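You operate a simulated robot arm through the tools that you are given. There is no shell and no other tool. Be economical: measure what you need, move in short steps, check, and stop when the job is done.

You run a simulated robot arm. Do the job below in one go: nothing can be reset, and whatever is moved stays where it is left.

JOB
Pour about 70 ml of cold milk from the fridge into each small bowl on the table.
Fine: pan back on the middle shelf, door shut; leave the tumblers; spill nothing.

Only the result counts: the job must be done as asked and must still hold three seconds after the hand-in. Knocking over, shifting, dropping, spilling or breaking anything else fails it.

ROBOT AND FRAMES
A 6-joint arm with a two-finger parallel gripper on a trunk, on a base that drives. Base frame: it is fixed to the floor where the robot stands at the start and does not move with it; the origin is under the middle of the robot, x ahead of it, y to its left, z up. Readings come in cm, degrees, newtons and seconds.
With the tool pointing down near the work surface it reaches from about 10 to 72 cm from the robot's upright axis, wherever it stands. Its first joint turns from -166.0 to 166.0 degrees. Places, roughly: clay pot (10x9x9 cm) [110, 10, 60]; fridge dial [80, -10, 110]; fridge door [80, 10, 60]; middle shelf of the fridge [100, 0, 60]; tumbler [0, -150, 75]. Payload 3.91 kg.
The tool frame sits at the grasp point between the pads (the TCP): z along the fingers, y along the line on which they close. The tips reach 3 cm beyond it. The gripper opens to 11 cm. The fingers are 2 cm wide and 1 cm thick; the gripper's body (4.8 by 11.2 cm) begins 5.5 cm behind the TCP.
Orientation is told as [roll, pitch, yaw] about the base's x, y, z axes, in that order, counted from this pose: with the fingers straight down and closing along the base's y, the tool's x points along the base's -x, its y along +y and its z along -z.

CONTROLS
- The arm moves only by the tool step_arm. Its argument "increments" is a list that holds one entry, the list of rows, each a list of 7 numbers: the shift along the base's x, y, z in units of 30 mm (1.0 is 30 mm), then the turn, a rotation vector about the base's x, y, z in units of 8 degrees (1.0 is 8 degrees), then the finger opening in cm, from 0 to 11. In form: [[[tx, ty, tz, ax, ay, az, claw], ...]]. A call has 1 to 10 rows; each row shifts and turns the commanded pose from where the row before left it. A call with a number of a shift or a turn outside -1 to 1 is refused whole. Rows are played at 5 a second. More than 5 cm and 8.6 degrees between two rows, or a gripper value outside its range, and nothing of the call is played. A pose out of reach is approached as far as the arm can. The call stops where the force on the tool passes 40 N (or 10 N more than at its start, if that is more) or the arm is blocked; 0.2 s more then pass. The fingers move at their own pace (about 4.5 cm/s each) and stop on an object; they squeeze with about 40 N. The grip force told is the motor's: it shows also when the fingers shut on nothing. Time passes only in rows, and 0.2 s behind the last, so rows that do not move let the fingers close. The reply holds the time, the measured pose of the TCP, the force on the tool along the base axes, the opening and the grip force, in the units named above and with some noise, with the torque about the TCP (base axes, N m) and any sound that the robot's microphone picked up.
- Cameras (640 x 400 px; columns grow to the right, rows downward): "scene" is now at [2.52, 14.14, 154.35]; the picture's right is [-0.13, -0.99, 0.00], its down [-0.61, 0.08, -0.79] and it looks along [0.78, -0.11, -0.61] (base axes); focal length 283 px, centre (320, 200). "wrist" rides on the gripper at [7.1, 2.2, -10.7] in the tool frame; the picture's right is [-0.29, 0.96, 0.00], its down [-0.76, -0.23, -0.61] and it looks along [-0.58, -0.18, 0.79] (tool axes); focal length 243 px, centre (320, 200). There is no depth. A picture from a camera that has moved, and an enlarged one, comes with that camera's place and axes in the base frame and with its lens.
- get_image(camera): a new picture of that camera. No time passes.
- lift_body(by): slides the trunk up (or, below 0, down) by that many cm; the arm and the scene camera ride with it, the base frame stays. It gives what a move gives, with no picture.
- drive_base(legs): drives the robot by 1 to 6 legs, each [ahead, left, turn to the left] in cm, cm and degrees, along the robot's own axes; the way and the turn of a leg run together, so that a leg with both is an arc; at most 150 cm and 180 degrees a leg. The arm and the cameras ride along, it lands a little off, and it stops where it bumps. It gives what a move gives.
- aim_head(pan, tilt): turns the head with the scene camera to pan (to the left, within 86 degrees either way) and tilt (down, from -29 to 69), counted from straight ahead of the robot. It gives what a move gives.
- enlarge(camera, box): a new picture of the part [left, top, right, bottom] of that camera's present view, enlarged. No time passes.
- sign_off(): hands the job in; it is judged then, once.

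Go step by step. Nothing tells you exact positions but the pictures and the camera data: compare them with the known pose of the tool, close in by small moves and look again before you grip or let go. The budget is 120 turns and 78 pictures, counting those below and the enlarged ones. Unless the task says otherwise, let go and move clear before handing in, and close with one line.

The tools are called after "Emit:" as name(argument=value, ...) on one line, values as JSON. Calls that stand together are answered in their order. step_arm: Moves the arm, as the interface text tells. Its arguments: {"type":"object","properties":{"increments":{"type":"array"}},"required":["increments"]} The other tools are called the same way: lift_body (by) slides the trunk up or down; drive_base (legs) drives the base; aim_head (pan, tilt) turns the head that bears the scene camera; get_image (camera) takes a picture; enlarge (camera, box) takes an enlarged picture of a part of a camera's view; sign_off () hands the job in.

At the start:

```text
clock: 0.0
eef_pos: [41.49, 7.1, 109.33]
tool_rot: [0.0, -0.1, -0.1]
contact_force: [-0.9, -0.9, -0.7]
moment: [-0.01, 0.01, -0.03]
gripper_width: 11.01
finger_force: 0.1
trunk travel left (down, up): [-50.0, 9.0]
robot x, y, heading: [-0.01, 0.32, -0.1]
head pan, tilt: [-7.7, 37.8]
```

scene: 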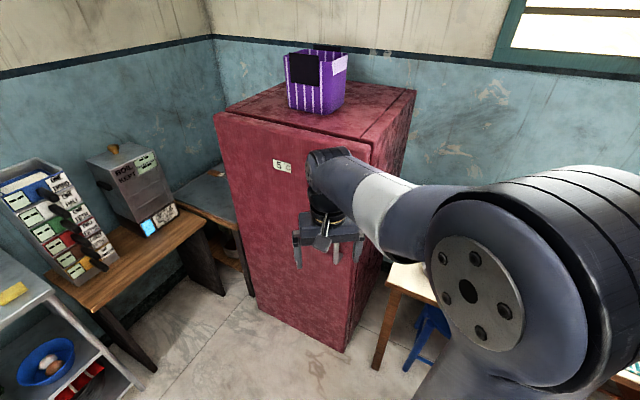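
wrist: 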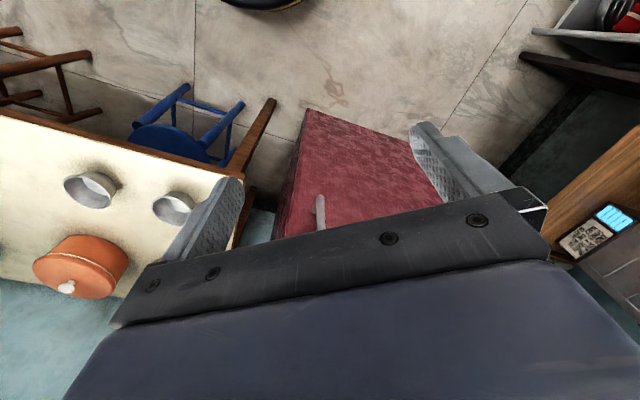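

I see a red fridge ahead with something like a dial "5 C" on it, and a table to the right, partly hidden by the arm. I'll look around first to find the table, bowls and tumblers.

Emit:
aim_head(pan=-60, tilt=35)

Emit:
get_image(camera="scene")

Emit:
enlarge(camera="wrist", box=[0, 80, 340, 300])

```text
clock: 1.2
eef_pos: [41.57, 7.17, 109.42]
tool_rot: [0.0, -0.1, 0.0]
contact_force: [0.6, -0.8, -0.7]
moment: [0.01, 0.01, 0.0]
gripper_width: 11.01
finger_force: 0.0
trunk travel left (down, up): [-50.0, 9.0]
robot x, y, heading: [0.03, 0.11, 0.0]
head pan, tilt: [-60.0, 35.0]
```

```text
75 pictures are left
camera scene: at [-1.64, 7.68, 154.78], right [-0.87, -0.5, 0.0], down [-0.29, 0.5, -0.82], along [0.41, -0.71, -0.57], focal length 283 px, centre (320, 200)
```

scene: 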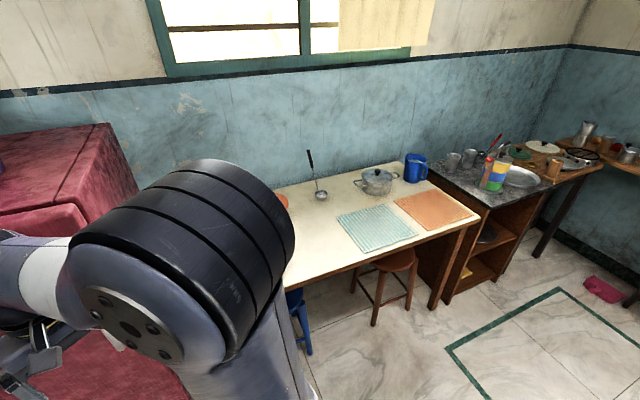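

```text
1.82 times, centred on (170, 190) of wrist
camera zoom: at [34.37, 9.4, 120.06], right [0.29, 0.96, 0.0], down [0.76, -0.23, 0.61], along [0.58, -0.18, -0.79], focal length 441 px, centre (593, 218)
```

zoom: 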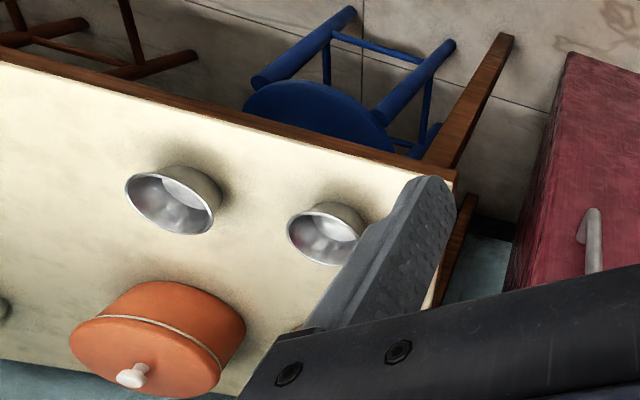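

The fridge front is angled, running roughly from (68,-9) to (105,38), with the handle on its right edge. At least two metal bowls are on the table beside it. I'll swing the arm to the right, yawing the tool as it goes so I can later use the wrist camera on top, and then look at the handle.

Emit:
step_arm(increments=[[[-0.4, -0.9, 0, 0, 0, 1, 0], [-0.4, -0.9, 0, 0, 0, 1, 0], [-0.4, -0.9, 0, 0, 0, 1, 0], [-0.4, -0.9, 0, 0, 0, 1, 0], [0, -0.9, 0, 0, 0, 1, 0], [0, -0.9, 0, 0, 0, 1, 0], [0, -0.9, 0, 0, 0, 1, 0], [0, -0.9, 0, 0, 0, 1, 0], [0, -0.9, 0, 0, 0, 1, 0], [0, -0.9, 0, 0, 0, 1, 0]]])

Emit:
aim_head(pan=-8, tilt=42)

Emit:
get_image(camera="scene")

Emit:
get_image(camera="wrist")

```text
clock: 3.4
eef_pos: [36.69, -19.87, 109.26]
tool_rot: [-0.1, 0.1, 80.1]
contact_force: [0.1, 0.2, -0.5]
moment: [0.02, -0.02, 0.0]
gripper_width: 0.0
finger_force: 37.2
trunk travel left (down, up): [-50.0, 9.0]
robot x, y, heading: [-0.08, 0.02, 0.1]
head pan, tilt: [-60.0, 35.0]
```

```text
clock: 4.6
eef_pos: [36.75, -19.84, 109.28]
tool_rot: [-0.1, 0.0, 79.9]
contact_force: [0.0, -0.4, -0.7]
moment: [-0.01, -0.03, 0.01]
gripper_width: 0.0
finger_force: 37.9
trunk travel left (down, up): [-50.0, 9.0]
robot x, y, heading: [0.12, 0.25, -0.2]
head pan, tilt: [-8.0, 42.0]
```

```text
73 pictures are left
camera scene: at [2.23, 14.13, 153.73], right [-0.14, -0.99, 0.0], down [-0.66, 0.09, -0.74], along [0.74, -0.1, -0.67], focal length 283 px, centre (320, 200)
```

scene: 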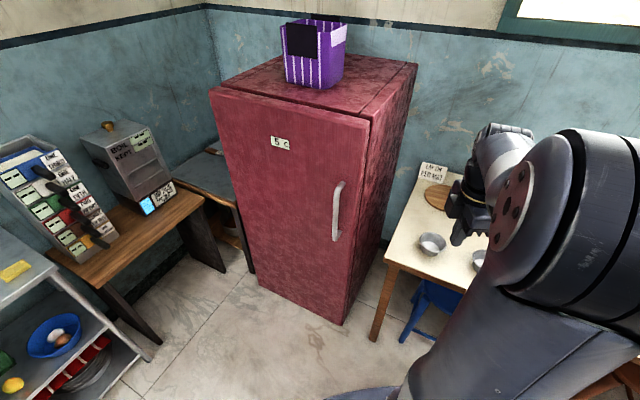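

```text
72 pictures are left
camera wrist: at [33.25, -26.33, 119.99], right [-0.89, 0.45, 0.0], down [0.36, 0.71, 0.61], along [0.28, 0.54, -0.79], focal length 243 px, centre (320, 200)
```

wrist: 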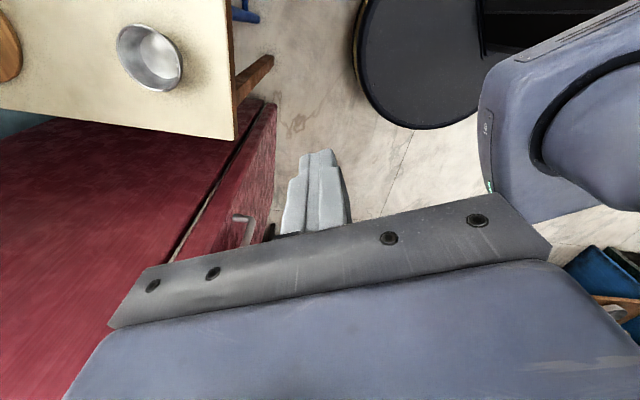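

Now the handle is clearly visible, and there are paper signs. I'll read them.

Emit:
enlarge(camera="scene", box=[380, 150, 500, 280])

Emit:
enlarge(camera="scene", box=[260, 110, 380, 260])

Emit:
enlarge(camera="scene", box=[0, 110, 220, 290])

```text
3.08 times, centred on (440, 215) of scene
camera zoom: at [2.23, 14.13, 153.73], right [-0.14, -0.99, 0.0], down [-0.66, 0.09, -0.74], along [0.74, -0.1, -0.67], focal length 870 px, centre (-49, 154)
```

zoom: 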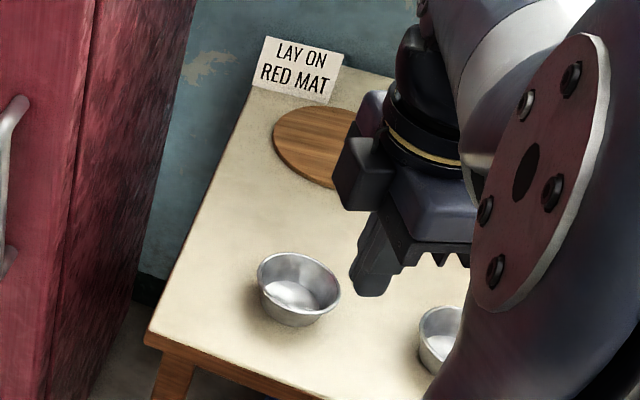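

```text
2.67 times, centred on (320, 185) of scene
camera zoom: at [2.23, 14.13, 153.73], right [-0.14, -0.99, 0.0], down [-0.66, 0.09, -0.74], along [0.74, -0.1, -0.67], focal length 754 px, centre (320, 240)
```

zoom: 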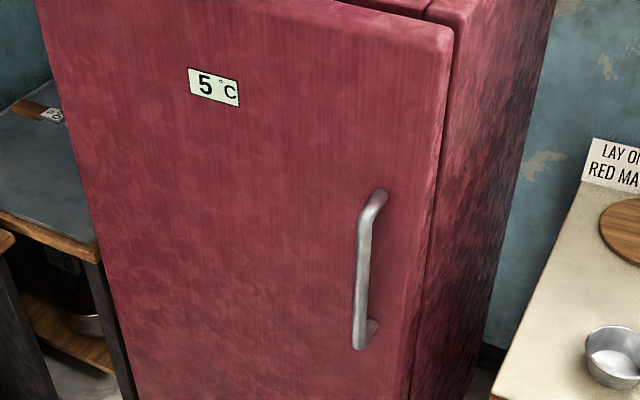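

```text
2.22 times, centred on (110, 200) of scene
camera zoom: at [2.23, 14.13, 153.73], right [-0.14, -0.99, 0.0], down [-0.66, 0.09, -0.74], along [0.74, -0.1, -0.67], focal length 628 px, centre (787, 200)
```

zoom: 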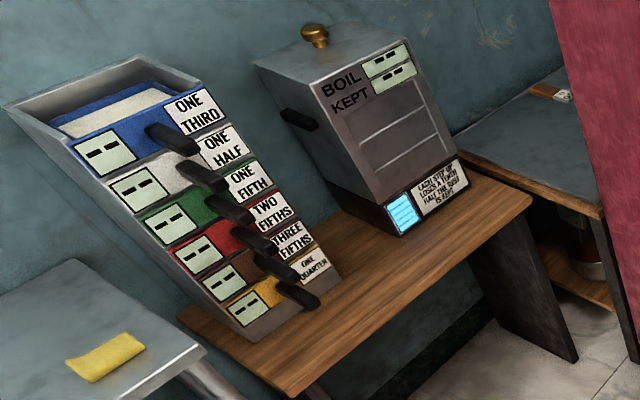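

The handle is a vertical bar near (69,-1), z about 75 to 98, and the door faces roughly (-0.81,0.59). I'll turn the tool to point horizontally at the door with the wrist camera on top.

Emit:
step_arm(increments=[[[0.3, 1, 0, 0, 0, 1, 6], [0.3, 1, 0, 0, 0, 1, 6], [0.3, 1, 0, 0, 0, 1, 6], [0.3, 1, 0, 0, 0, 1, 6], [0.3, 1, 0, 0, 0, 1, 6], [0.3, 1, 0, 0, 0, 1, 6], [0.3, 1, 0, 0, 0, 1, 6], [0.3, 1, 0, 0, 0, 1, 6]]])

Emit:
step_arm(increments=[[[0.2, 0.2, -0.7, -0.588, -0.809, 0, 6], [0.2, 0.2, -0.7, -0.588, -0.809, 0, 6], [0.2, 0.2, -0.7, -0.588, -0.809, 0, 6], [0.2, 0.2, -0.7, -0.588, -0.809, 0, 6], [0.2, 0.2, -0.7, -0.588, -0.809, 0, 6], [0.3, 0.2, -0.7, -0.588, -0.809, 0, 6], [0.3, 0.2, -0.7, -0.588, -0.809, 0, 6], [0.3, 0.2, -0.7, -0.588, -0.809, 0, 6], [0.3, 0.2, -0.7, -0.588, -0.809, 0, 6], [0.3, 0.2, -0.7, -0.588, -0.809, 0, 6]]])

Emit:
step_arm(increments=[[[0, 0, -0.2, -0.588, -0.809, 0, 6], [0, 0, 0, -0.147, -0.202, 0, 6]]])

Emit:
get_image(camera="wrist")

Emit:
get_image(camera="scene")

```text
clock: 6.4
eef_pos: [44.03, 4.13, 109.41]
tool_rot: [-0.1, 0.0, 144.1]
contact_force: [0.6, 0.4, -0.6]
moment: [0.0, -0.02, 0.01]
gripper_width: 5.99
finger_force: 0.0
trunk travel left (down, up): [-50.0, 9.0]
robot x, y, heading: [0.09, -0.2, 0.1]
head pan, tilt: [-8.0, 42.0]
```

```text
clock: 8.6
eef_pos: [51.4, 10.22, 88.22]
tool_rot: [-0.4, 80.1, 143.5]
contact_force: [-0.3, -0.2, 0.4]
moment: [0.0, 0.03, 0.0]
gripper_width: 5.99
finger_force: 0.1
trunk travel left (down, up): [-50.0, 9.0]
robot x, y, heading: [0.11, 0.01, 0.4]
head pan, tilt: [-8.0, 42.0]
```

```text
clock: 9.2
eef_pos: [51.54, 10.15, 87.57]
tool_rot: [-171.2, 90.0, -27.1]
contact_force: [0.9, 0.3, -0.1]
moment: [0.03, 0.02, 0.0]
gripper_width: 6.02
finger_force: 0.0
trunk travel left (down, up): [-50.0, 9.0]
robot x, y, heading: [-0.35, -0.0, 0.2]
head pan, tilt: [-8.0, 42.0]
```

```text
68 pictures are left
camera wrist: at [41.42, 14.85, 94.74], right [-0.56, -0.77, -0.29], down [-0.36, 0.54, -0.76], along [0.75, -0.32, -0.58], focal length 243 px, centre (320, 200)
```

wrist: 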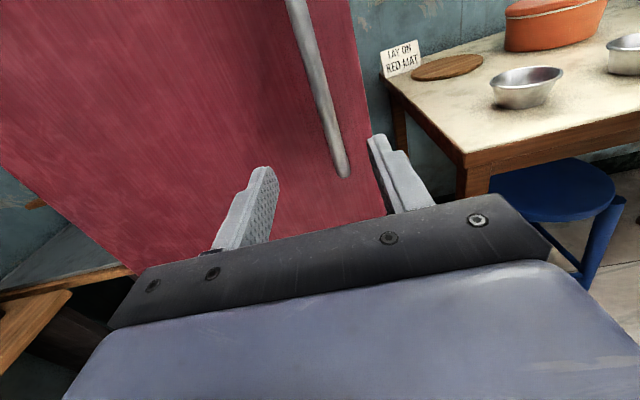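

```text
67 pictures are left
camera scene: at [2.26, 14.16, 153.73], right [-0.14, -0.99, 0.0], down [-0.66, 0.09, -0.74], along [0.74, -0.1, -0.67], focal length 283 px, centre (320, 200)
```

scene: 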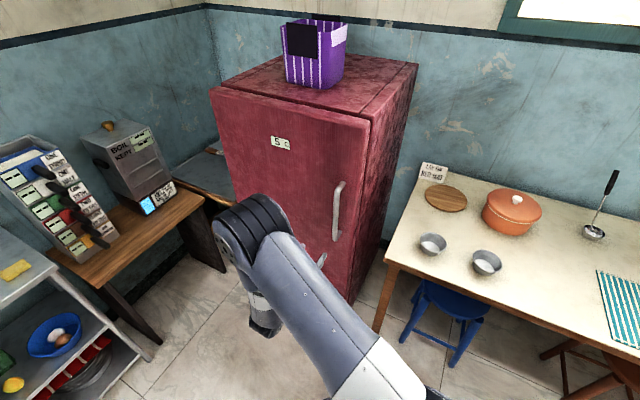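

The tool is lined up with the handle, about 21 cm away. I'll advance 15 cm and check.

Emit:
step_arm(increments=[[[0.8, -0.582, 0, 0, 0, 0, 6], [0.8, -0.582, 0, 0, 0, 0, 6], [0.8, -0.582, 0, 0, 0, 0, 6], [0.8, -0.582, 0, 0, 0, 0, 6], [0.8, -0.582, 0, 0, 0, 0, 6]]])

Emit:
get_image(camera="wrist")

Emit:
enlarge(camera="scene", box=[220, 150, 380, 310])

```text
clock: 10.4
eef_pos: [63.39, 1.47, 87.85]
tool_rot: [28.5, 90.0, 172.5]
contact_force: [-0.1, 0.5, 0.2]
moment: [0.01, -0.05, 0.0]
gripper_width: 5.99
finger_force: 0.0
trunk travel left (down, up): [-50.0, 9.0]
robot x, y, heading: [-0.25, 0.3, 0.2]
head pan, tilt: [-8.0, 42.0]
```

```text
66 pictures are left
camera wrist: at [53.49, 6.05, 94.87], right [-0.56, -0.77, -0.29], down [-0.36, 0.54, -0.76], along [0.75, -0.32, -0.58], focal length 243 px, centre (320, 200)
```

wrist: 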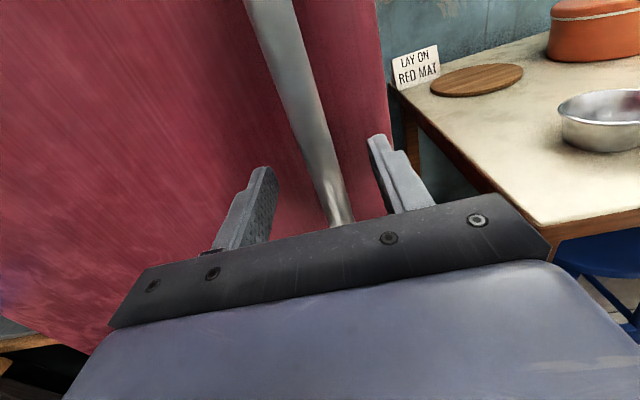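

```text
2.50 times, centred on (300, 230) of scene
camera zoom: at [2.23, 14.15, 153.73], right [-0.14, -0.99, 0.0], down [-0.66, 0.09, -0.74], along [0.74, -0.1, -0.67], focal length 707 px, centre (370, 125)
```

zoom: 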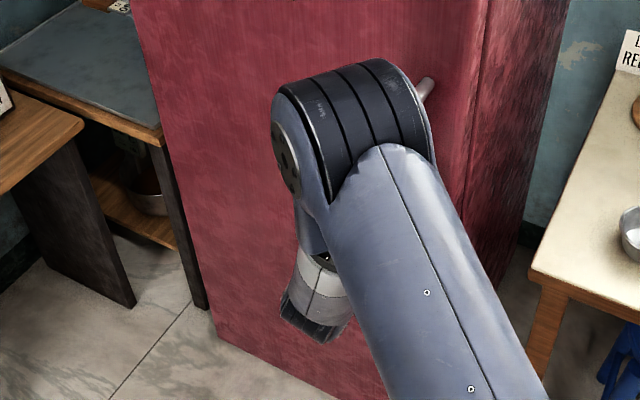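

The bar is centred between the fingers. I'll creep forward 4 cm and close to test the grip.

Emit:
step_arm(increments=[[[0.54, -0.392, 0, 0, 0, 0, 7], [0.54, -0.392, 0, 0, 0, 0, 7]]])

Emit:
get_image(camera="wrist")

```text
clock: 11.0
eef_pos: [65.93, -0.14, 87.74]
tool_rot: [54.5, 90.0, -161.1]
contact_force: [-8.8, 6.2, 3.5]
moment: [-0.2, -0.13, -0.4]
gripper_width: 6.96
finger_force: 0.0
trunk travel left (down, up): [-50.0, 9.0]
robot x, y, heading: [-0.17, 0.01, -0.0]
head pan, tilt: [-8.0, 42.0]
stopped in row 2: the force on the tool passed its limit at 51 N (the readings are from after the stop); the commanded pose is now the measured one
```

```text
64 pictures are left
camera wrist: at [55.86, 4.51, 94.88], right [-0.56, -0.78, -0.29], down [-0.36, 0.54, -0.76], along [0.75, -0.32, -0.58], focal length 243 px, centre (320, 200)
```

wrist: 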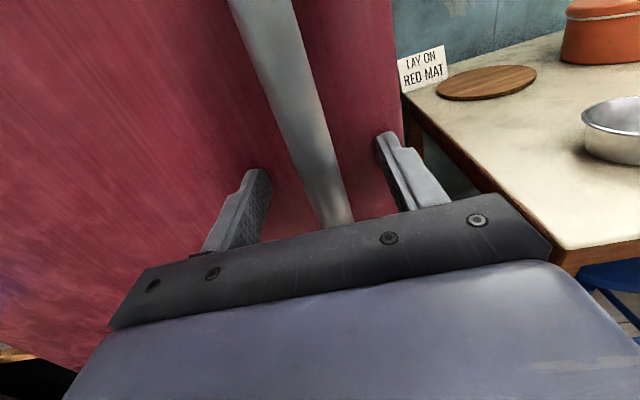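

The fingertips touched the door face, so the bar is between the fingers. I'll back off slightly and close.

Emit:
step_arm(increments=[[[-0.2, 0.145, 0, 0, 0, 0, 7], [0, 0, 0, 0, 0, 0, 0], [0, 0, 0, 0, 0, 0, 0], [0, 0, 0, 0, 0, 0, 0], [0, 0, 0, 0, 0, 0, 0]]])

Emit:
get_image(camera="wrist")

```text
clock: 12.2
eef_pos: [65.16, -0.17, 87.78]
tool_rot: [21.3, 89.7, 165.2]
contact_force: [-16.7, -15.8, -0.2]
moment: [-0.19, -0.33, -0.02]
gripper_width: 1.78
finger_force: 38.1
trunk travel left (down, up): [-50.0, 9.0]
robot x, y, heading: [-0.02, -0.1, 0.1]
head pan, tilt: [-8.0, 42.0]
```

```text
63 pictures are left
camera wrist: at [55.15, 4.47, 94.83], right [-0.56, -0.77, -0.29], down [-0.36, 0.55, -0.76], along [0.74, -0.32, -0.59], focal length 243 px, centre (320, 200)
```

wrist: 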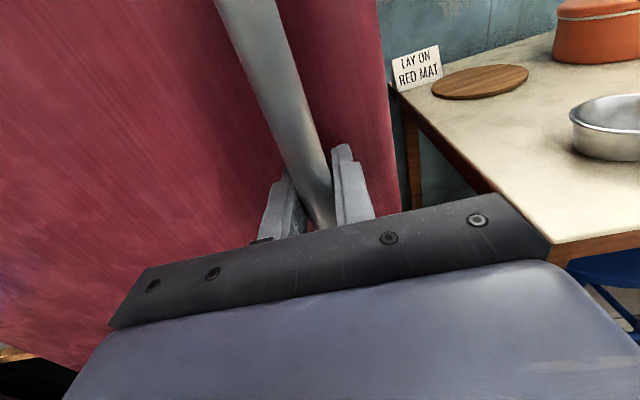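

I have a firm grip on the handle bar. I'll pull the door open along an arc about the left hinge, starting with a short test.

Emit:
step_arm(increments=[[[-0.06, -0.08, 0, 0, 0, 0, 0], [-0.36, 0.32, 0, 0, 0, -0.2, 0], [-0.36, 0.32, 0, 0, 0, -0.2, 0], [-0.667, 0.687, 0, 0, 0, -0.4, 0]]])

```text
clock: 13.2
eef_pos: [61.04, 3.98, 87.71]
tool_rot: [33.8, 89.7, 171.9]
contact_force: [-10.4, -6.2, -5.5]
moment: [-0.09, -0.35, 0.4]
gripper_width: 1.78
finger_force: 44.9
trunk travel left (down, up): [-50.0, 9.0]
robot x, y, heading: [-0.02, -0.05, 0.3]
head pan, tilt: [-8.0, 42.0]
```

The door moves. Continuing the arc.

Emit:
step_arm(increments=[[[-0.633, 0.727, 0, 0, 0, -0.4, 0], [-0.6, 0.76, 0, 0, 0, -0.4, 0], [-0.55, 0.79, 0, 0, 0, -0.4, 0], [-0.5, 0.823, 0, 0, 0, -0.4, 0], [-0.46, 0.847, 0, 0, 0, -0.4, 0]]])

Emit:
get_image(camera="scene")

```text
clock: 14.4
eef_pos: [53.38, 16.34, 87.73]
tool_rot: [-59.4, 89.8, 62.7]
contact_force: [36.4, 15.8, 8.3]
moment: [0.7, 0.52, -0.18]
gripper_width: 1.79
finger_force: 45.2
trunk travel left (down, up): [-50.0, 9.0]
robot x, y, heading: [-0.28, -0.08, 0.1]
head pan, tilt: [-8.0, 42.0]
```

```text
62 pictures are left
camera scene: at [2.58, 14.33, 153.74], right [-0.14, -0.99, 0.0], down [-0.66, 0.09, -0.74], along [0.73, -0.1, -0.67], focal length 283 px, centre (320, 200)
```

scene: 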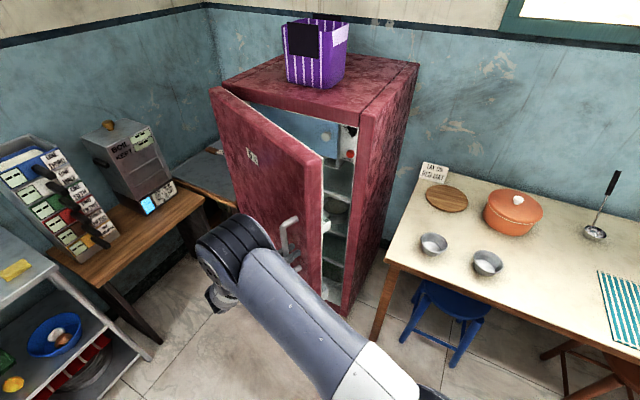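

The door is about 22° open. The pull was slightly too far outward, so I'll correct toward the hinge and go on.

Emit:
step_arm(increments=[[[0.2, 0.1, 0, 0, 0, 0, 0], [-0.36, 0.84, 0, 0, 0, -0.4, 0], [-0.31, 0.86, 0, 0, 0, -0.4, 0], [-0.27, 0.875, 0, 0, 0, -0.4, 0], [-0.22, 0.89, 0, 0, 0, -0.4, 0]]])

```text
clock: 15.6
eef_pos: [50.27, 26.52, 87.76]
tool_rot: [-48.0, 89.9, 61.0]
contact_force: [27.6, 6.2, 24.0]
moment: [-0.4, -0.24, -0.01]
gripper_width: 1.77
finger_force: 45.1
trunk travel left (down, up): [-50.0, 9.0]
robot x, y, heading: [-0.11, -0.22, -0.2]
head pan, tilt: [-8.0, 42.0]
```

Continuing with a refitted hinge near (97.8,35.5), radius 48.

Emit:
step_arm(increments=[[[0.12, 0.02, 0.06, 0, 0, 0, 0], [-0.141, 0.882, 0, 0, 0, -0.4, 0], [-0.092, 0.889, 0, 0, 0, -0.4, 0], [-0.042, 0.892, 0, 0, 0, -0.4, 0], [0.008, 0.893, 0, 0, 0, -0.4, 0], [0.058, 0.892, 0, 0, 0, -0.4, 0]]])

Emit:
get_image(camera="scene")

```text
clock: 16.3
eef_pos: [50.32, 26.21, 87.62]
tool_rot: [-28.4, 89.2, 77.4]
contact_force: [8.7, 1.2, 2.2]
moment: [0.26, 0.66, -0.43]
gripper_width: 1.79
finger_force: 44.6
out of reach, approached as far as the arm can: row 2, 3
trunk travel left (down, up): [-50.0, 9.0]
robot x, y, heading: [-0.33, -0.41, -0.0]
head pan, tilt: [-8.0, 42.0]
stopped in row 3: the force on the tool passed its limit at 55 N (the readings are from after the stop); the commanded pose is now the measured one
```

```text
61 pictures are left
camera scene: at [2.32, 14.23, 153.67], right [-0.14, -0.99, 0.0], down [-0.66, 0.09, -0.74], along [0.74, -0.1, -0.67], focal length 283 px, centre (320, 200)
```

scene: 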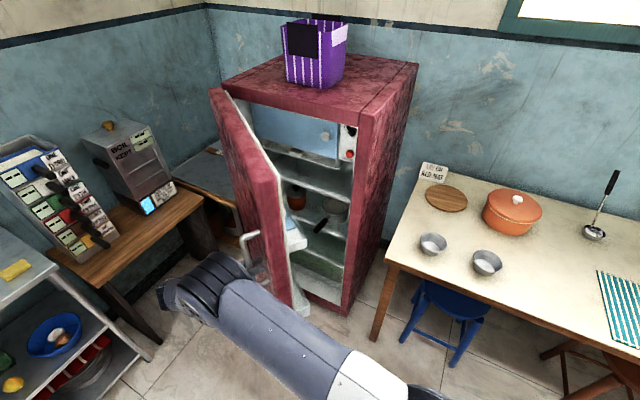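

The wrist has hit its limit with the door about 40° open. I'll release, back out, and then push the door from its inner side.

Emit:
step_arm(increments=[[[0, 0, 0, 0, 0, 0, 8], [0, 0, 0, 0, 0, 0, 8], [-0.22, 0.6, 0, 0, 0, 0.3, 8], [-0.3, 0.6, 0, 0, 0, 0.5, 8], [-0.4, 0.6, 0, 0, 0, 0.7, 8], [-0.5, 0.5, 0, 0, 0, 0.8, 8]]])

Emit:
get_image(camera="wrist")

```text
clock: 17.7
eef_pos: [45.86, 33.08, 87.6]
tool_rot: [-32.6, 89.2, 91.6]
contact_force: [0.0, 0.6, -0.4]
moment: [-0.01, 0.0, 0.01]
gripper_width: 8.01
finger_force: 0.1
trunk travel left (down, up): [-50.0, 9.0]
robot x, y, heading: [0.07, -0.03, -0.1]
head pan, tilt: [-8.0, 42.0]
```

```text
60 pictures are left
camera wrist: at [37.9, 40.75, 94.82], right [-0.79, -0.53, -0.3], down [-0.15, 0.64, -0.75], along [0.59, -0.55, -0.59], focal length 243 px, centre (320, 200)
```

wrist: 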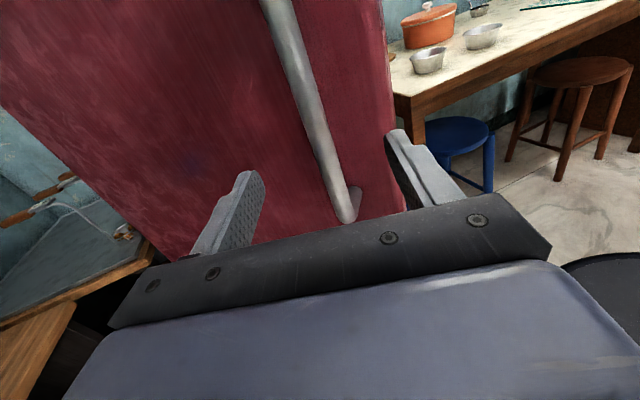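

I'll pitch the tool down while retreating, go around the free edge of the door (near (45,22)), and then push it open from the inside.

Emit:
step_arm(increments=[[[-0.5, 0.1, 0, 0.83, 0.56, 0, 0], [-0.5, 0.1, 0, 0.83, 0.56, 0, 0], [-0.5, 0, 0, 0.83, 0.56, 0, 0], [-0.5, 0, 0, 0.83, 0.56, 0, 0], [-0.5, 0, 0, 0.83, 0.56, 0, 0], [-0.5, 0, 0, 0.83, 0.56, 0, 0], [-0.5, 0, 0, 0.83, 0.56, 0, 0], [-0.5, 0, 0, 0.83, 0.56, 0, 0], [-0.5, 0, 0, 0.83, 0.56, 0, 0], [-0.5, 0, 0, 0.83, 0.56, 0, 0]]])

Emit:
step_arm(increments=[[[0, -1, 0, 0.83, 0.56, 0, 0], [0, -1, 0, 0, 0, 0, 0], [0, -1, 0, 0, 0, 0, 0], [0, -1, 0, 0, 0, 0, 0], [0, -1, 0, 0, 0, 0, 0], [0, -1, 0, 0, 0, 0, 0], [0, -1, 0, 0, 0, 0, 0], [0, -1, 0, 0, 0, 0, 0], [0, -1, 0, 0, 0, 0, 0]]])

Emit:
get_image(camera="scene")

```text
clock: 19.9
eef_pos: [30.83, 33.58, 87.55]
tool_rot: [-0.3, 9.1, 123.5]
contact_force: [-0.1, -0.8, -0.3]
moment: [0.01, 0.01, 0.04]
gripper_width: 0.02
finger_force: 37.9
trunk travel left (down, up): [-50.0, 9.0]
robot x, y, heading: [-0.27, -0.36, 0.0]
head pan, tilt: [-8.0, 42.0]
```

```text
clock: 21.9
eef_pos: [30.95, 6.66, 87.59]
tool_rot: [-0.2, 1.1, 123.6]
contact_force: [0.0, 0.3, -0.3]
moment: [0.01, 0.01, -0.01]
gripper_width: 0.01
finger_force: 37.5
trunk travel left (down, up): [-50.0, 9.0]
robot x, y, heading: [-0.11, -0.06, 0.0]
head pan, tilt: [-8.0, 42.0]
```

```text
59 pictures are left
camera scene: at [2.22, 14.17, 153.73], right [-0.14, -0.99, 0.0], down [-0.66, 0.09, -0.74], along [0.74, -0.1, -0.67], focal length 283 px, centre (320, 200)
```

scene: 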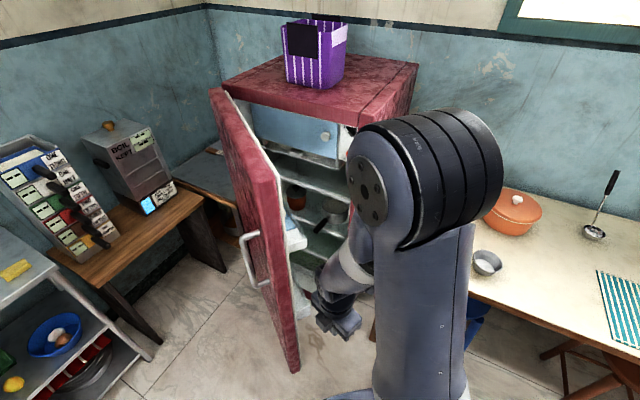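

The finger is now on the inside of the door. I'll move forward and push it open toward +y.

Emit:
step_arm(increments=[[[1, 0, 0, 0, 0, 0, 0], [1, 0, 0, 0, 0, 0, 0], [1, 0, 0, 0, 0, 0, 0], [1, 0, 0, 0, 0, 0, 0], [1, 0, 0, 0, 0, 0, 0], [1, 0, 0, 0, 0, 0, 0], [0.5, 0, 0, 0, 0, 0, 0]]])

Emit:
step_arm(increments=[[[0, 0.8, 0, 0, 0, 0, 0], [0, 0.8, 0, 0, 0, 0, 0], [0, 0.8, 0, 0, 0, 0, 0], [0, 0.8, 0, 0, 0, 0, 0], [0, 0.8, 0, 0, 0, 0, 0], [0, 0.8, 0, 0, 0, 0, 0], [0, 0.8, 0, 0, 0, 0, 0], [0, 0.8, 0, 0, 0, 0, 0], [0, 0.8, 0, 0, 0, 0, 0], [0, 0.8, 0, 0, 0, 0, 0]]])

Emit:
get_image(camera="scene")

```text
clock: 23.5
eef_pos: [50.34, 6.67, 87.72]
tool_rot: [-0.1, 1.2, 123.5]
contact_force: [0.4, -0.1, -0.1]
moment: [0.01, 0.03, 0.02]
gripper_width: 0.0
finger_force: 37.2
trunk travel left (down, up): [-50.0, 9.0]
robot x, y, heading: [0.09, 0.03, 0.2]
head pan, tilt: [-8.0, 42.0]
```

```text
clock: 25.7
eef_pos: [49.54, 29.58, 87.75]
tool_rot: [0.6, 0.3, 122.3]
contact_force: [-17.0, -2.4, 12.5]
moment: [2.22, -0.23, -0.32]
gripper_width: 0.01
finger_force: 38.5
trunk travel left (down, up): [-50.0, 9.0]
robot x, y, heading: [-0.14, 0.14, 0.4]
head pan, tilt: [-8.0, 42.0]
stopped in row 10: the force on the tool passed its limit at 43 N (the readings are from after the stop); the commanded pose is now the measured one
```

```text
58 pictures are left
camera scene: at [1.86, 14.05, 153.76], right [-0.14, -0.99, 0.0], down [-0.66, 0.09, -0.74], along [0.74, -0.1, -0.67], focal length 283 px, centre (320, 200)
```

scene: 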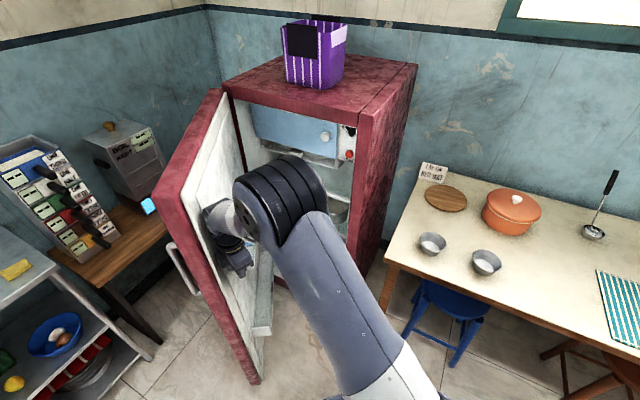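

The door is about 65° open. I'll push a bit further, easing back in x.

Emit:
step_arm(increments=[[[-0.5, -0.2, 0, 0, 0, 0, 0], [-0.2, 0.7, 0, 0, 0, 0, 0], [-0.1, 0.7, 0, 0, 0, 0, 0], [0, 0.7, 0, 0, 0, 0, 0], [0, 0.7, 0, 0, 0, 0, 0], [0, 0.7, 0, 0, 0, 0, 0], [0, 0.7, 0, 0, 0, 0, 0], [0.1, 0.7, 0, 0, 0, 0, 0], [0.1, 0.7, 0, 0, 0, 0, 0]]])

Emit:
get_image(camera="scene")

```text
clock: 27.7
eef_pos: [47.86, 45.79, 87.52]
tool_rot: [0.6, 0.3, 122.4]
contact_force: [-0.5, 0.1, 0.4]
moment: [0.01, -0.03, 0.03]
gripper_width: 0.0
finger_force: 37.4
trunk travel left (down, up): [-50.0, 9.0]
robot x, y, heading: [-0.28, 0.06, 0.0]
head pan, tilt: [-8.0, 42.0]
```

```text
57 pictures are left
camera scene: at [2.17, 14.17, 153.72], right [-0.14, -0.99, 0.0], down [-0.66, 0.09, -0.74], along [0.74, -0.1, -0.67], focal length 283 px, centre (320, 200)
```

scene: 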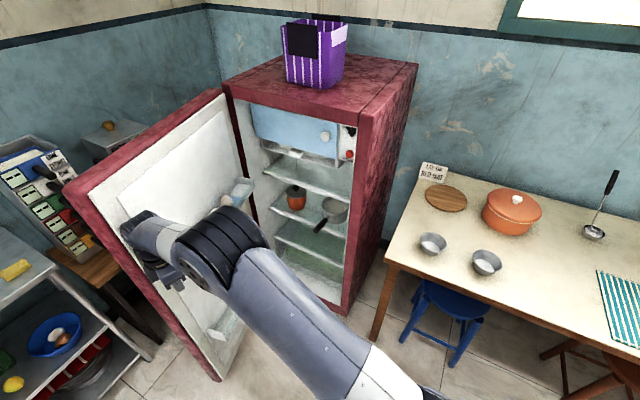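

The door is wide open. A saucepan with a dark handle and an orange clay pot stand on the middle shelf. I'll zoom in.

Emit:
enlarge(camera="scene", box=[230, 120, 390, 300])

Emit:
enlarge(camera="scene", box=[370, 150, 640, 320])

```text
2.22 times, centred on (310, 210) of scene
camera zoom: at [2.17, 14.17, 153.72], right [-0.14, -0.99, 0.0], down [-0.66, 0.09, -0.74], along [0.74, -0.1, -0.67], focal length 628 px, centre (342, 178)
```

zoom: 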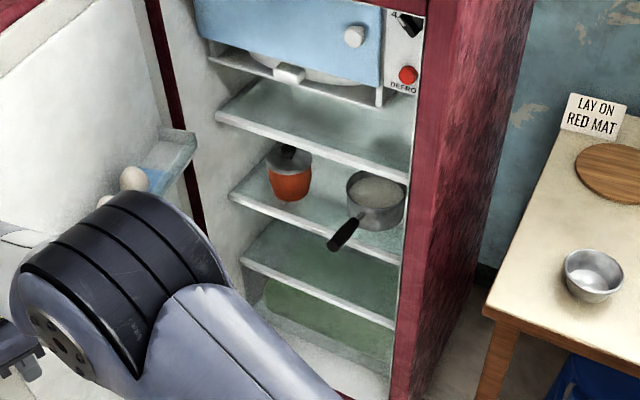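

```text
2.35 times, centred on (505, 235) of scene
camera zoom: at [2.17, 14.17, 153.72], right [-0.14, -0.99, 0.0], down [-0.66, 0.09, -0.74], along [0.74, -0.1, -0.67], focal length 666 px, centre (-115, 118)
```

zoom: 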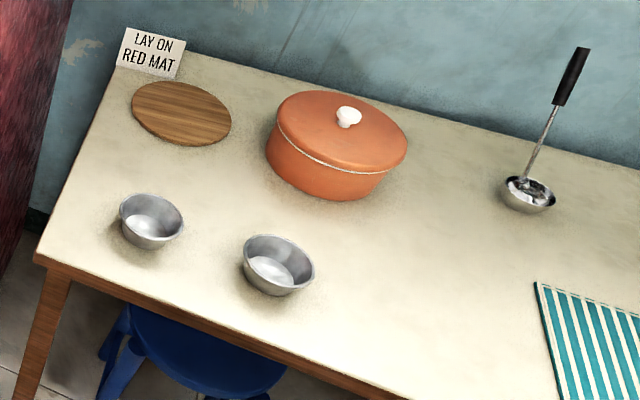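

Two bowls stand near (57.6,-32.5) and (48.6,-46.6), rims at about z 79. The saucepan centre is near (90,-5), with its handle pointing out to about (79,5) at z 67. I'll retract the arm, lower the trunk, drive forward 12 cm and look at the pan.

Emit:
step_arm(increments=[[[-0.6, -1, 0, 0, 0, 0.25, 0], [-0.6, -1, 0, 0, 0, 0.25, 0], [-0.6, -1, 0, 0, 0, 0.25, 0], [-0.6, -1, 0, 0, 0, 0.25, 0], [-0.6, -1, 0, 0, 0, 0.25, 0], [-0.6, -1, 0, 0, 0, 0.25, 0], [-0.6, -1, 0, 0, 0, 0.25, 0]]])

Emit:
lift_body(by=-15)

Emit:
drive_base(legs=[[12, 0, 0]])

Emit:
get_image(camera="scene")

```text
clock: 29.3
eef_pos: [35.58, 24.74, 87.53]
tool_rot: [0.6, 0.4, 136.5]
contact_force: [-0.4, -0.6, -0.9]
moment: [-0.01, -0.01, 0.02]
gripper_width: 0.02
finger_force: 37.7
trunk travel left (down, up): [-50.0, 9.0]
robot x, y, heading: [0.12, 0.04, -0.3]
head pan, tilt: [-8.0, 42.0]
```

```text
clock: 31.0
eef_pos: [35.66, 24.67, 72.57]
tool_rot: [0.6, 0.4, 136.4]
contact_force: [-0.4, 0.1, 0.6]
moment: [-0.02, -0.02, 0.01]
gripper_width: 0.0
finger_force: 37.9
trunk travel left (down, up): [-35.0, 24.0]
robot x, y, heading: [-0.13, 0.1, 0.0]
head pan, tilt: [-8.0, 42.0]
```

```text
clock: 32.3
eef_pos: [47.46, 24.71, 72.4]
tool_rot: [0.5, 0.4, 136.4]
contact_force: [0.1, 0.7, 0.1]
moment: [-0.02, 0.0, 0.0]
gripper_width: 0.0
finger_force: 37.5
trunk travel left (down, up): [-35.0, 24.0]
robot x, y, heading: [12.13, -0.34, -0.1]
head pan, tilt: [-8.0, 42.0]
```

```text
54 pictures are left
camera scene: at [13.98, 14.14, 138.73], right [-0.14, -0.99, 0.0], down [-0.66, 0.09, -0.74], along [0.74, -0.1, -0.67], focal length 283 px, centre (320, 200)
```

scene: 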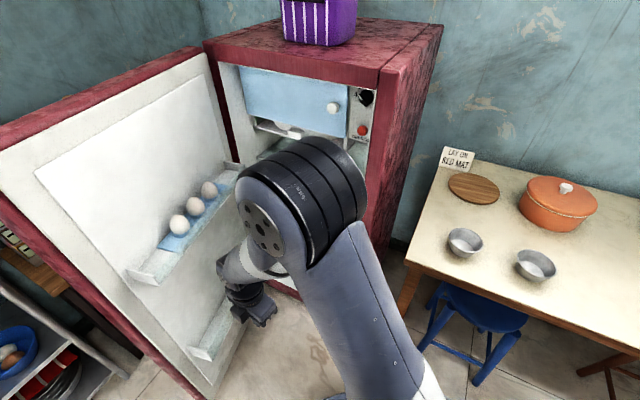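

Eggs sit in the door shelf, so I'll keep away from it. I'll pitch the tool to horizontal, aimed at the handle.

Emit:
step_arm(increments=[[[0.37, -0.05, -0.07, -0.695, -0.72, 0, 6], [0.37, -0.05, -0.07, -0.695, -0.72, 0, 6], [0.37, -0.05, -0.07, -0.695, -0.72, 0, 6], [0.37, -0.05, -0.07, -0.695, -0.72, 0, 6], [0.37, -0.05, -0.07, -0.695, -0.72, 0, 6], [0.37, -0.05, -0.07, -0.695, -0.72, 0, 6], [0.37, -0.05, -0.07, -0.695, -0.72, 0, 6], [0.37, -0.05, -0.07, -0.695, -0.72, 0, 6], [0.37, -0.05, -0.07, -0.695, -0.72, 0, 6], [0.37, -0.05, -0.07, -0.695, -0.72, 0, 6]]])

Emit:
step_arm(increments=[[[0, 0, 0, -0.695, -0.72, 0, 6], [0, 0, 0, -0.16, -0.17, 0, 6]]])

Emit:
get_image(camera="wrist")

Emit:
get_image(camera="scene")

```text
clock: 34.5
eef_pos: [58.64, 23.35, 70.44]
tool_rot: [2.4, 80.6, 137.9]
contact_force: [-0.5, -0.5, 0.2]
moment: [-0.02, -0.01, 0.03]
gripper_width: 5.99
finger_force: 0.0
trunk travel left (down, up): [-35.0, 24.0]
robot x, y, heading: [12.1, 0.36, 0.1]
head pan, tilt: [-8.0, 42.0]
```

```text
clock: 35.1
eef_pos: [58.62, 23.22, 70.38]
tool_rot: [139.8, 89.5, -84.8]
contact_force: [0.0, -1.3, -0.4]
moment: [0.02, 0.04, 0.0]
gripper_width: 6.02
finger_force: 0.0
trunk travel left (down, up): [-35.0, 24.0]
robot x, y, heading: [11.48, -0.06, 0.0]
head pan, tilt: [-8.0, 42.0]
```

```text
53 pictures are left
camera wrist: at [49.35, 29.39, 77.42], right [-0.67, -0.68, -0.28], down [-0.27, 0.58, -0.77], along [0.69, -0.44, -0.58], focal length 243 px, centre (320, 200)
```

wrist: 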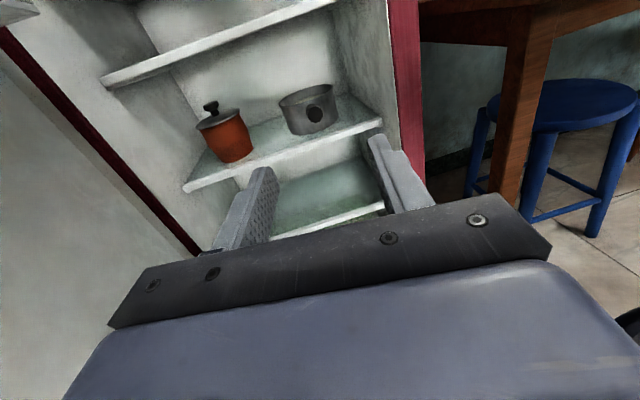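

```text
52 pictures are left
camera scene: at [14.0, 14.15, 138.73], right [-0.14, -0.99, 0.0], down [-0.66, 0.09, -0.74], along [0.74, -0.1, -0.67], focal length 283 px, centre (320, 200)
```

scene: 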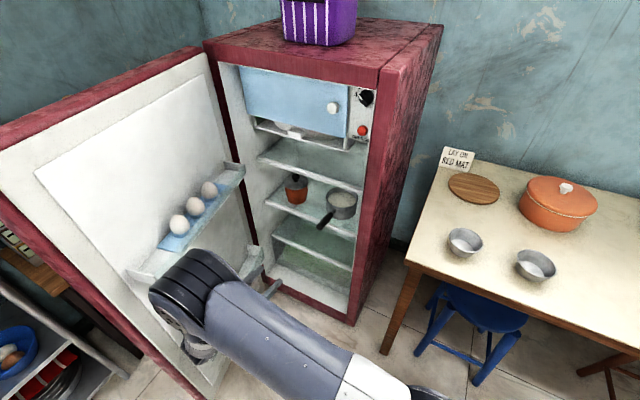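

The handle points almost straight at the wrist camera. I'll enlarge both views.

Emit:
enlarge(camera="wrist", box=[180, 60, 420, 210])

Emit:
enlarge(camera="scene", box=[250, 130, 390, 260])

```text
2.67 times, centred on (300, 135) of wrist
camera zoom: at [49.35, 29.39, 77.42], right [-0.67, -0.68, -0.28], down [-0.27, 0.58, -0.77], along [0.69, -0.44, -0.58], focal length 647 px, centre (373, 373)
```

zoom: 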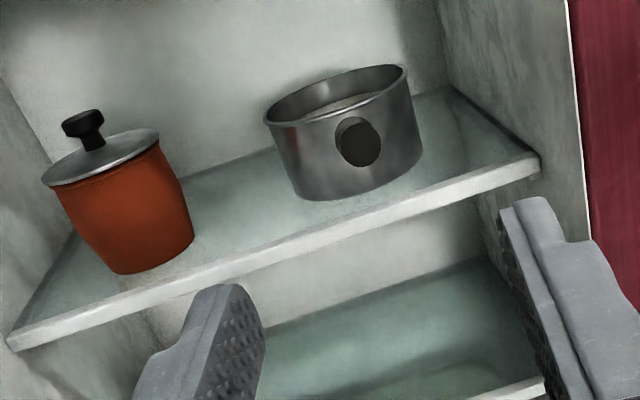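

```text
3.08 times, centred on (320, 195) of scene
camera zoom: at [14.0, 14.15, 138.73], right [-0.14, -0.99, 0.0], down [-0.66, 0.09, -0.74], along [0.74, -0.1, -0.67], focal length 870 px, centre (320, 215)
```

zoom: 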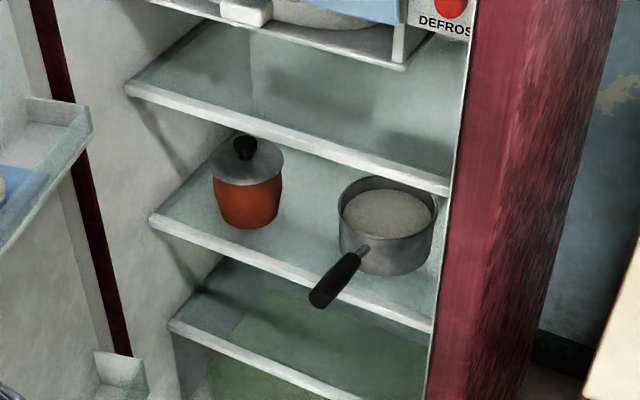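

I place the handle end at about (80.1,5.2,66.5), with the handle running at heading -38° and dipping about 12° toward the pan, whose centre is near (94,-5). I'll align the tool to that axis and approach partway.

Emit:
step_arm(increments=[[[0.27, -0.38, 0.2, 0.38, 0.49, 0.41, 6], [0.27, -0.38, 0.2, 0.38, 0.49, 0.41, 6], [0.766, -0.602, -0.2, 0, 0, 0, 6], [0.766, -0.602, -0.2, 0, 0, 0, 6], [0.766, -0.602, -0.2, 0, 0, 0, 6], [0.766, -0.602, -0.2, 0, 0, 0, 6], [0.766, -0.602, -0.2, 0, 0, 0, 6]]])

Emit:
get_image(camera="wrist")

Emit:
enlarge(camera="scene", box=[230, 120, 390, 280])

```text
clock: 36.7
eef_pos: [71.81, 11.84, 68.39]
tool_rot: [5.3, 80.2, 147.3]
contact_force: [-0.1, 0.7, 0.6]
moment: [0.0, 0.0, 0.0]
gripper_width: 5.99
finger_force: 0.0
trunk travel left (down, up): [-35.0, 24.0]
robot x, y, heading: [11.04, -0.17, 0.0]
head pan, tilt: [-8.0, 42.0]
```

```text
49 pictures are left
camera wrist: at [63.05, 16.14, 77.28], right [-0.63, -0.73, -0.27], down [-0.44, 0.62, -0.65], along [0.64, -0.29, -0.71], focal length 243 px, centre (320, 200)
```

wrist: 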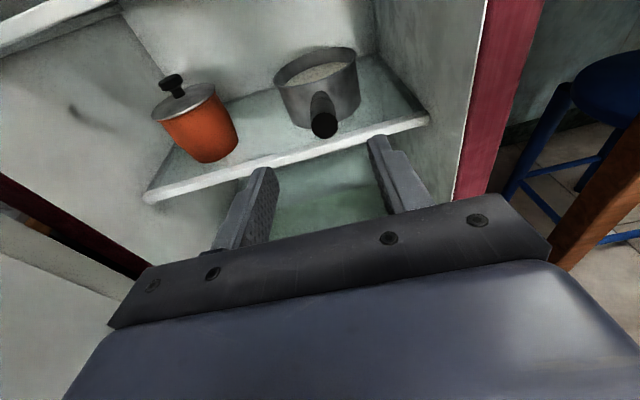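

```text
2.50 times, centred on (310, 200) of scene
camera zoom: at [13.97, 14.16, 138.73], right [-0.14, -0.99, 0.0], down [-0.66, 0.09, -0.74], along [0.74, -0.1, -0.67], focal length 707 px, centre (345, 200)
```

zoom: 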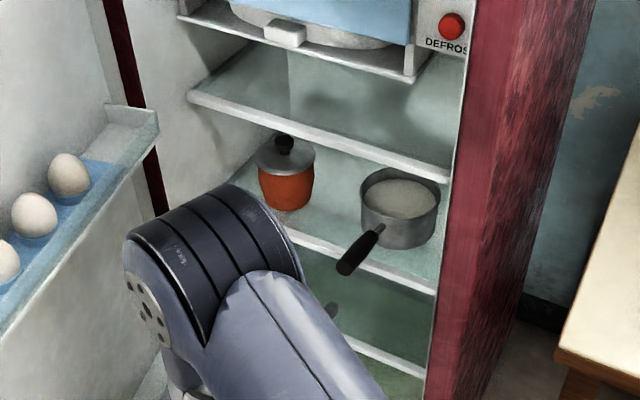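

All estimates agree. I'll advance 12 cm along the handle axis and check.

Emit:
step_arm(increments=[[[0.766, -0.602, -0.2, 0, 0, 0, 6], [0.766, -0.602, -0.2, 0, 0, 0, 6], [0.766, -0.602, -0.2, 0, 0, 0, 6], [0.766, -0.602, -0.2, 0, 0, 0, 6]]])

Emit:
get_image(camera="wrist")

Emit:
enlarge(camera="scene", box=[230, 120, 390, 280])

```text
clock: 37.7
eef_pos: [80.86, 4.41, 66.31]
tool_rot: [5.7, 80.4, 147.8]
contact_force: [0.1, 0.2, -0.7]
moment: [-0.02, 0.0, 0.04]
gripper_width: 5.99
finger_force: 0.1
trunk travel left (down, up): [-35.0, 24.0]
robot x, y, heading: [11.54, 0.11, 0.2]
head pan, tilt: [-8.0, 42.0]
```

```text
47 pictures are left
camera wrist: at [72.23, 8.71, 75.01], right [-0.63, -0.73, -0.27], down [-0.44, 0.62, -0.65], along [0.64, -0.29, -0.71], focal length 243 px, centre (320, 200)
```

wrist: 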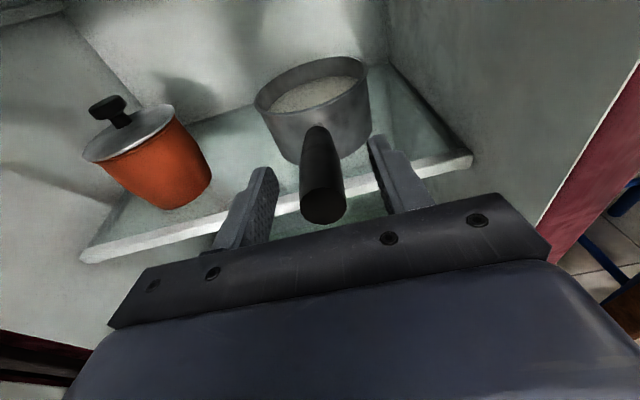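

```text
2.50 times, centred on (310, 200) of scene
camera zoom: at [13.99, 14.16, 138.73], right [-0.14, -0.99, 0.0], down [-0.66, 0.09, -0.74], along [0.74, -0.1, -0.67], focal length 707 px, centre (345, 200)
```

zoom: 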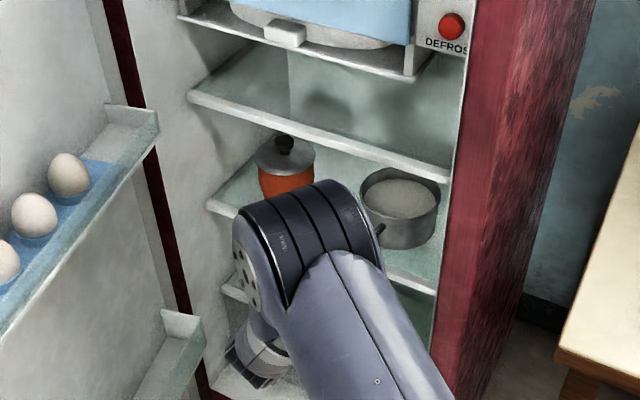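

The handle is centred between the fingers. I'll advance 3 cm more and close.

Emit:
step_arm(increments=[[[0.383, -0.301, -0.11, 0, 0, 0, 6], [0.383, -0.301, -0.11, 0, 0, 0, 6]]])

Emit:
step_arm(increments=[[[0, 0, 0, 0, 0, 0, 0], [0, 0, 0, 0, 0, 0, 0], [0, 0, 0, 0, 0, 0, 0], [0, 0, 0, 0, 0, 0, 0], [0, 0, 0, 0, 0, 0, 0]]])

Emit:
get_image(camera="wrist")

```text
clock: 38.3
eef_pos: [83.08, 2.83, 65.57]
tool_rot: [5.7, 80.3, 147.7]
contact_force: [-0.1, 0.1, 0.6]
moment: [0.04, -0.03, -0.05]
gripper_width: 5.99
finger_force: 0.1
trunk travel left (down, up): [-35.0, 24.0]
robot x, y, heading: [11.41, 0.3, -0.1]
head pan, tilt: [-8.0, 42.0]
```

```text
clock: 39.5
eef_pos: [83.1, 2.83, 65.67]
tool_rot: [5.6, 80.3, 147.6]
contact_force: [0.0, 2.4, -0.4]
moment: [0.07, 0.06, 0.07]
gripper_width: 2.58
finger_force: 39.8
trunk travel left (down, up): [-35.0, 24.0]
robot x, y, heading: [11.88, -0.12, -0.4]
head pan, tilt: [-8.0, 42.0]
```

```text
45 pictures are left
camera wrist: at [74.43, 7.08, 74.36], right [-0.63, -0.73, -0.27], down [-0.44, 0.62, -0.65], along [0.64, -0.29, -0.71], focal length 243 px, centre (320, 200)
```

wrist: 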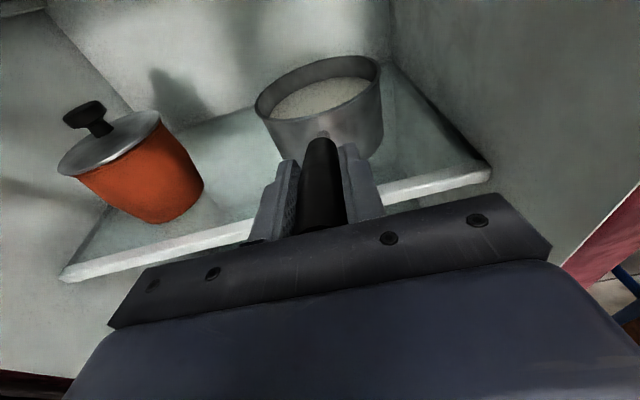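

Gripped at 2.6 cm width. I'll note this pose for returning (83.1,2.8,65.7) and lift gently by about 2 cm.

Emit:
step_arm(increments=[[[0, 0, 0.15, 0, 0, 0, 0], [0, 0, 0.15, 0, 0, 0, 0], [0, 0, 0.2, 0, 0, 0, 0], [0, 0, 0.2, 0, 0, 0, 0], [0, 0, 0, 0, 0, 0, 0]]])

Emit:
get_image(camera="wrist")

```text
clock: 40.7
eef_pos: [83.26, 2.89, 67.63]
tool_rot: [5.8, 80.3, 147.7]
contact_force: [0.2, -0.1, -7.7]
moment: [0.55, 0.65, -0.01]
gripper_width: 2.59
finger_force: 40.5
trunk travel left (down, up): [-35.0, 24.0]
robot x, y, heading: [11.77, -0.26, -0.1]
head pan, tilt: [-8.0, 42.0]
```

```text
44 pictures are left
camera wrist: at [74.56, 7.08, 76.41], right [-0.63, -0.73, -0.27], down [-0.44, 0.62, -0.65], along [0.64, -0.29, -0.71], focal length 243 px, centre (320, 200)
```

wrist: 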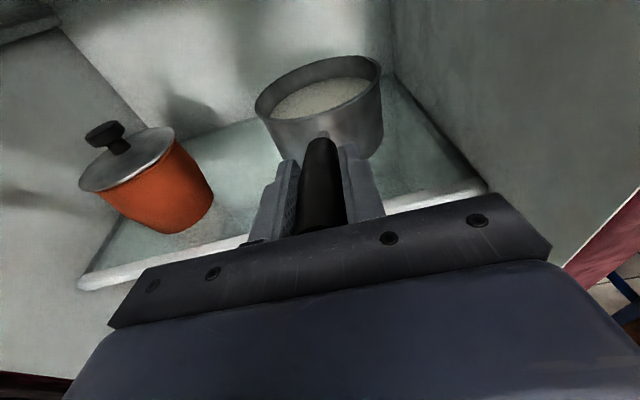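

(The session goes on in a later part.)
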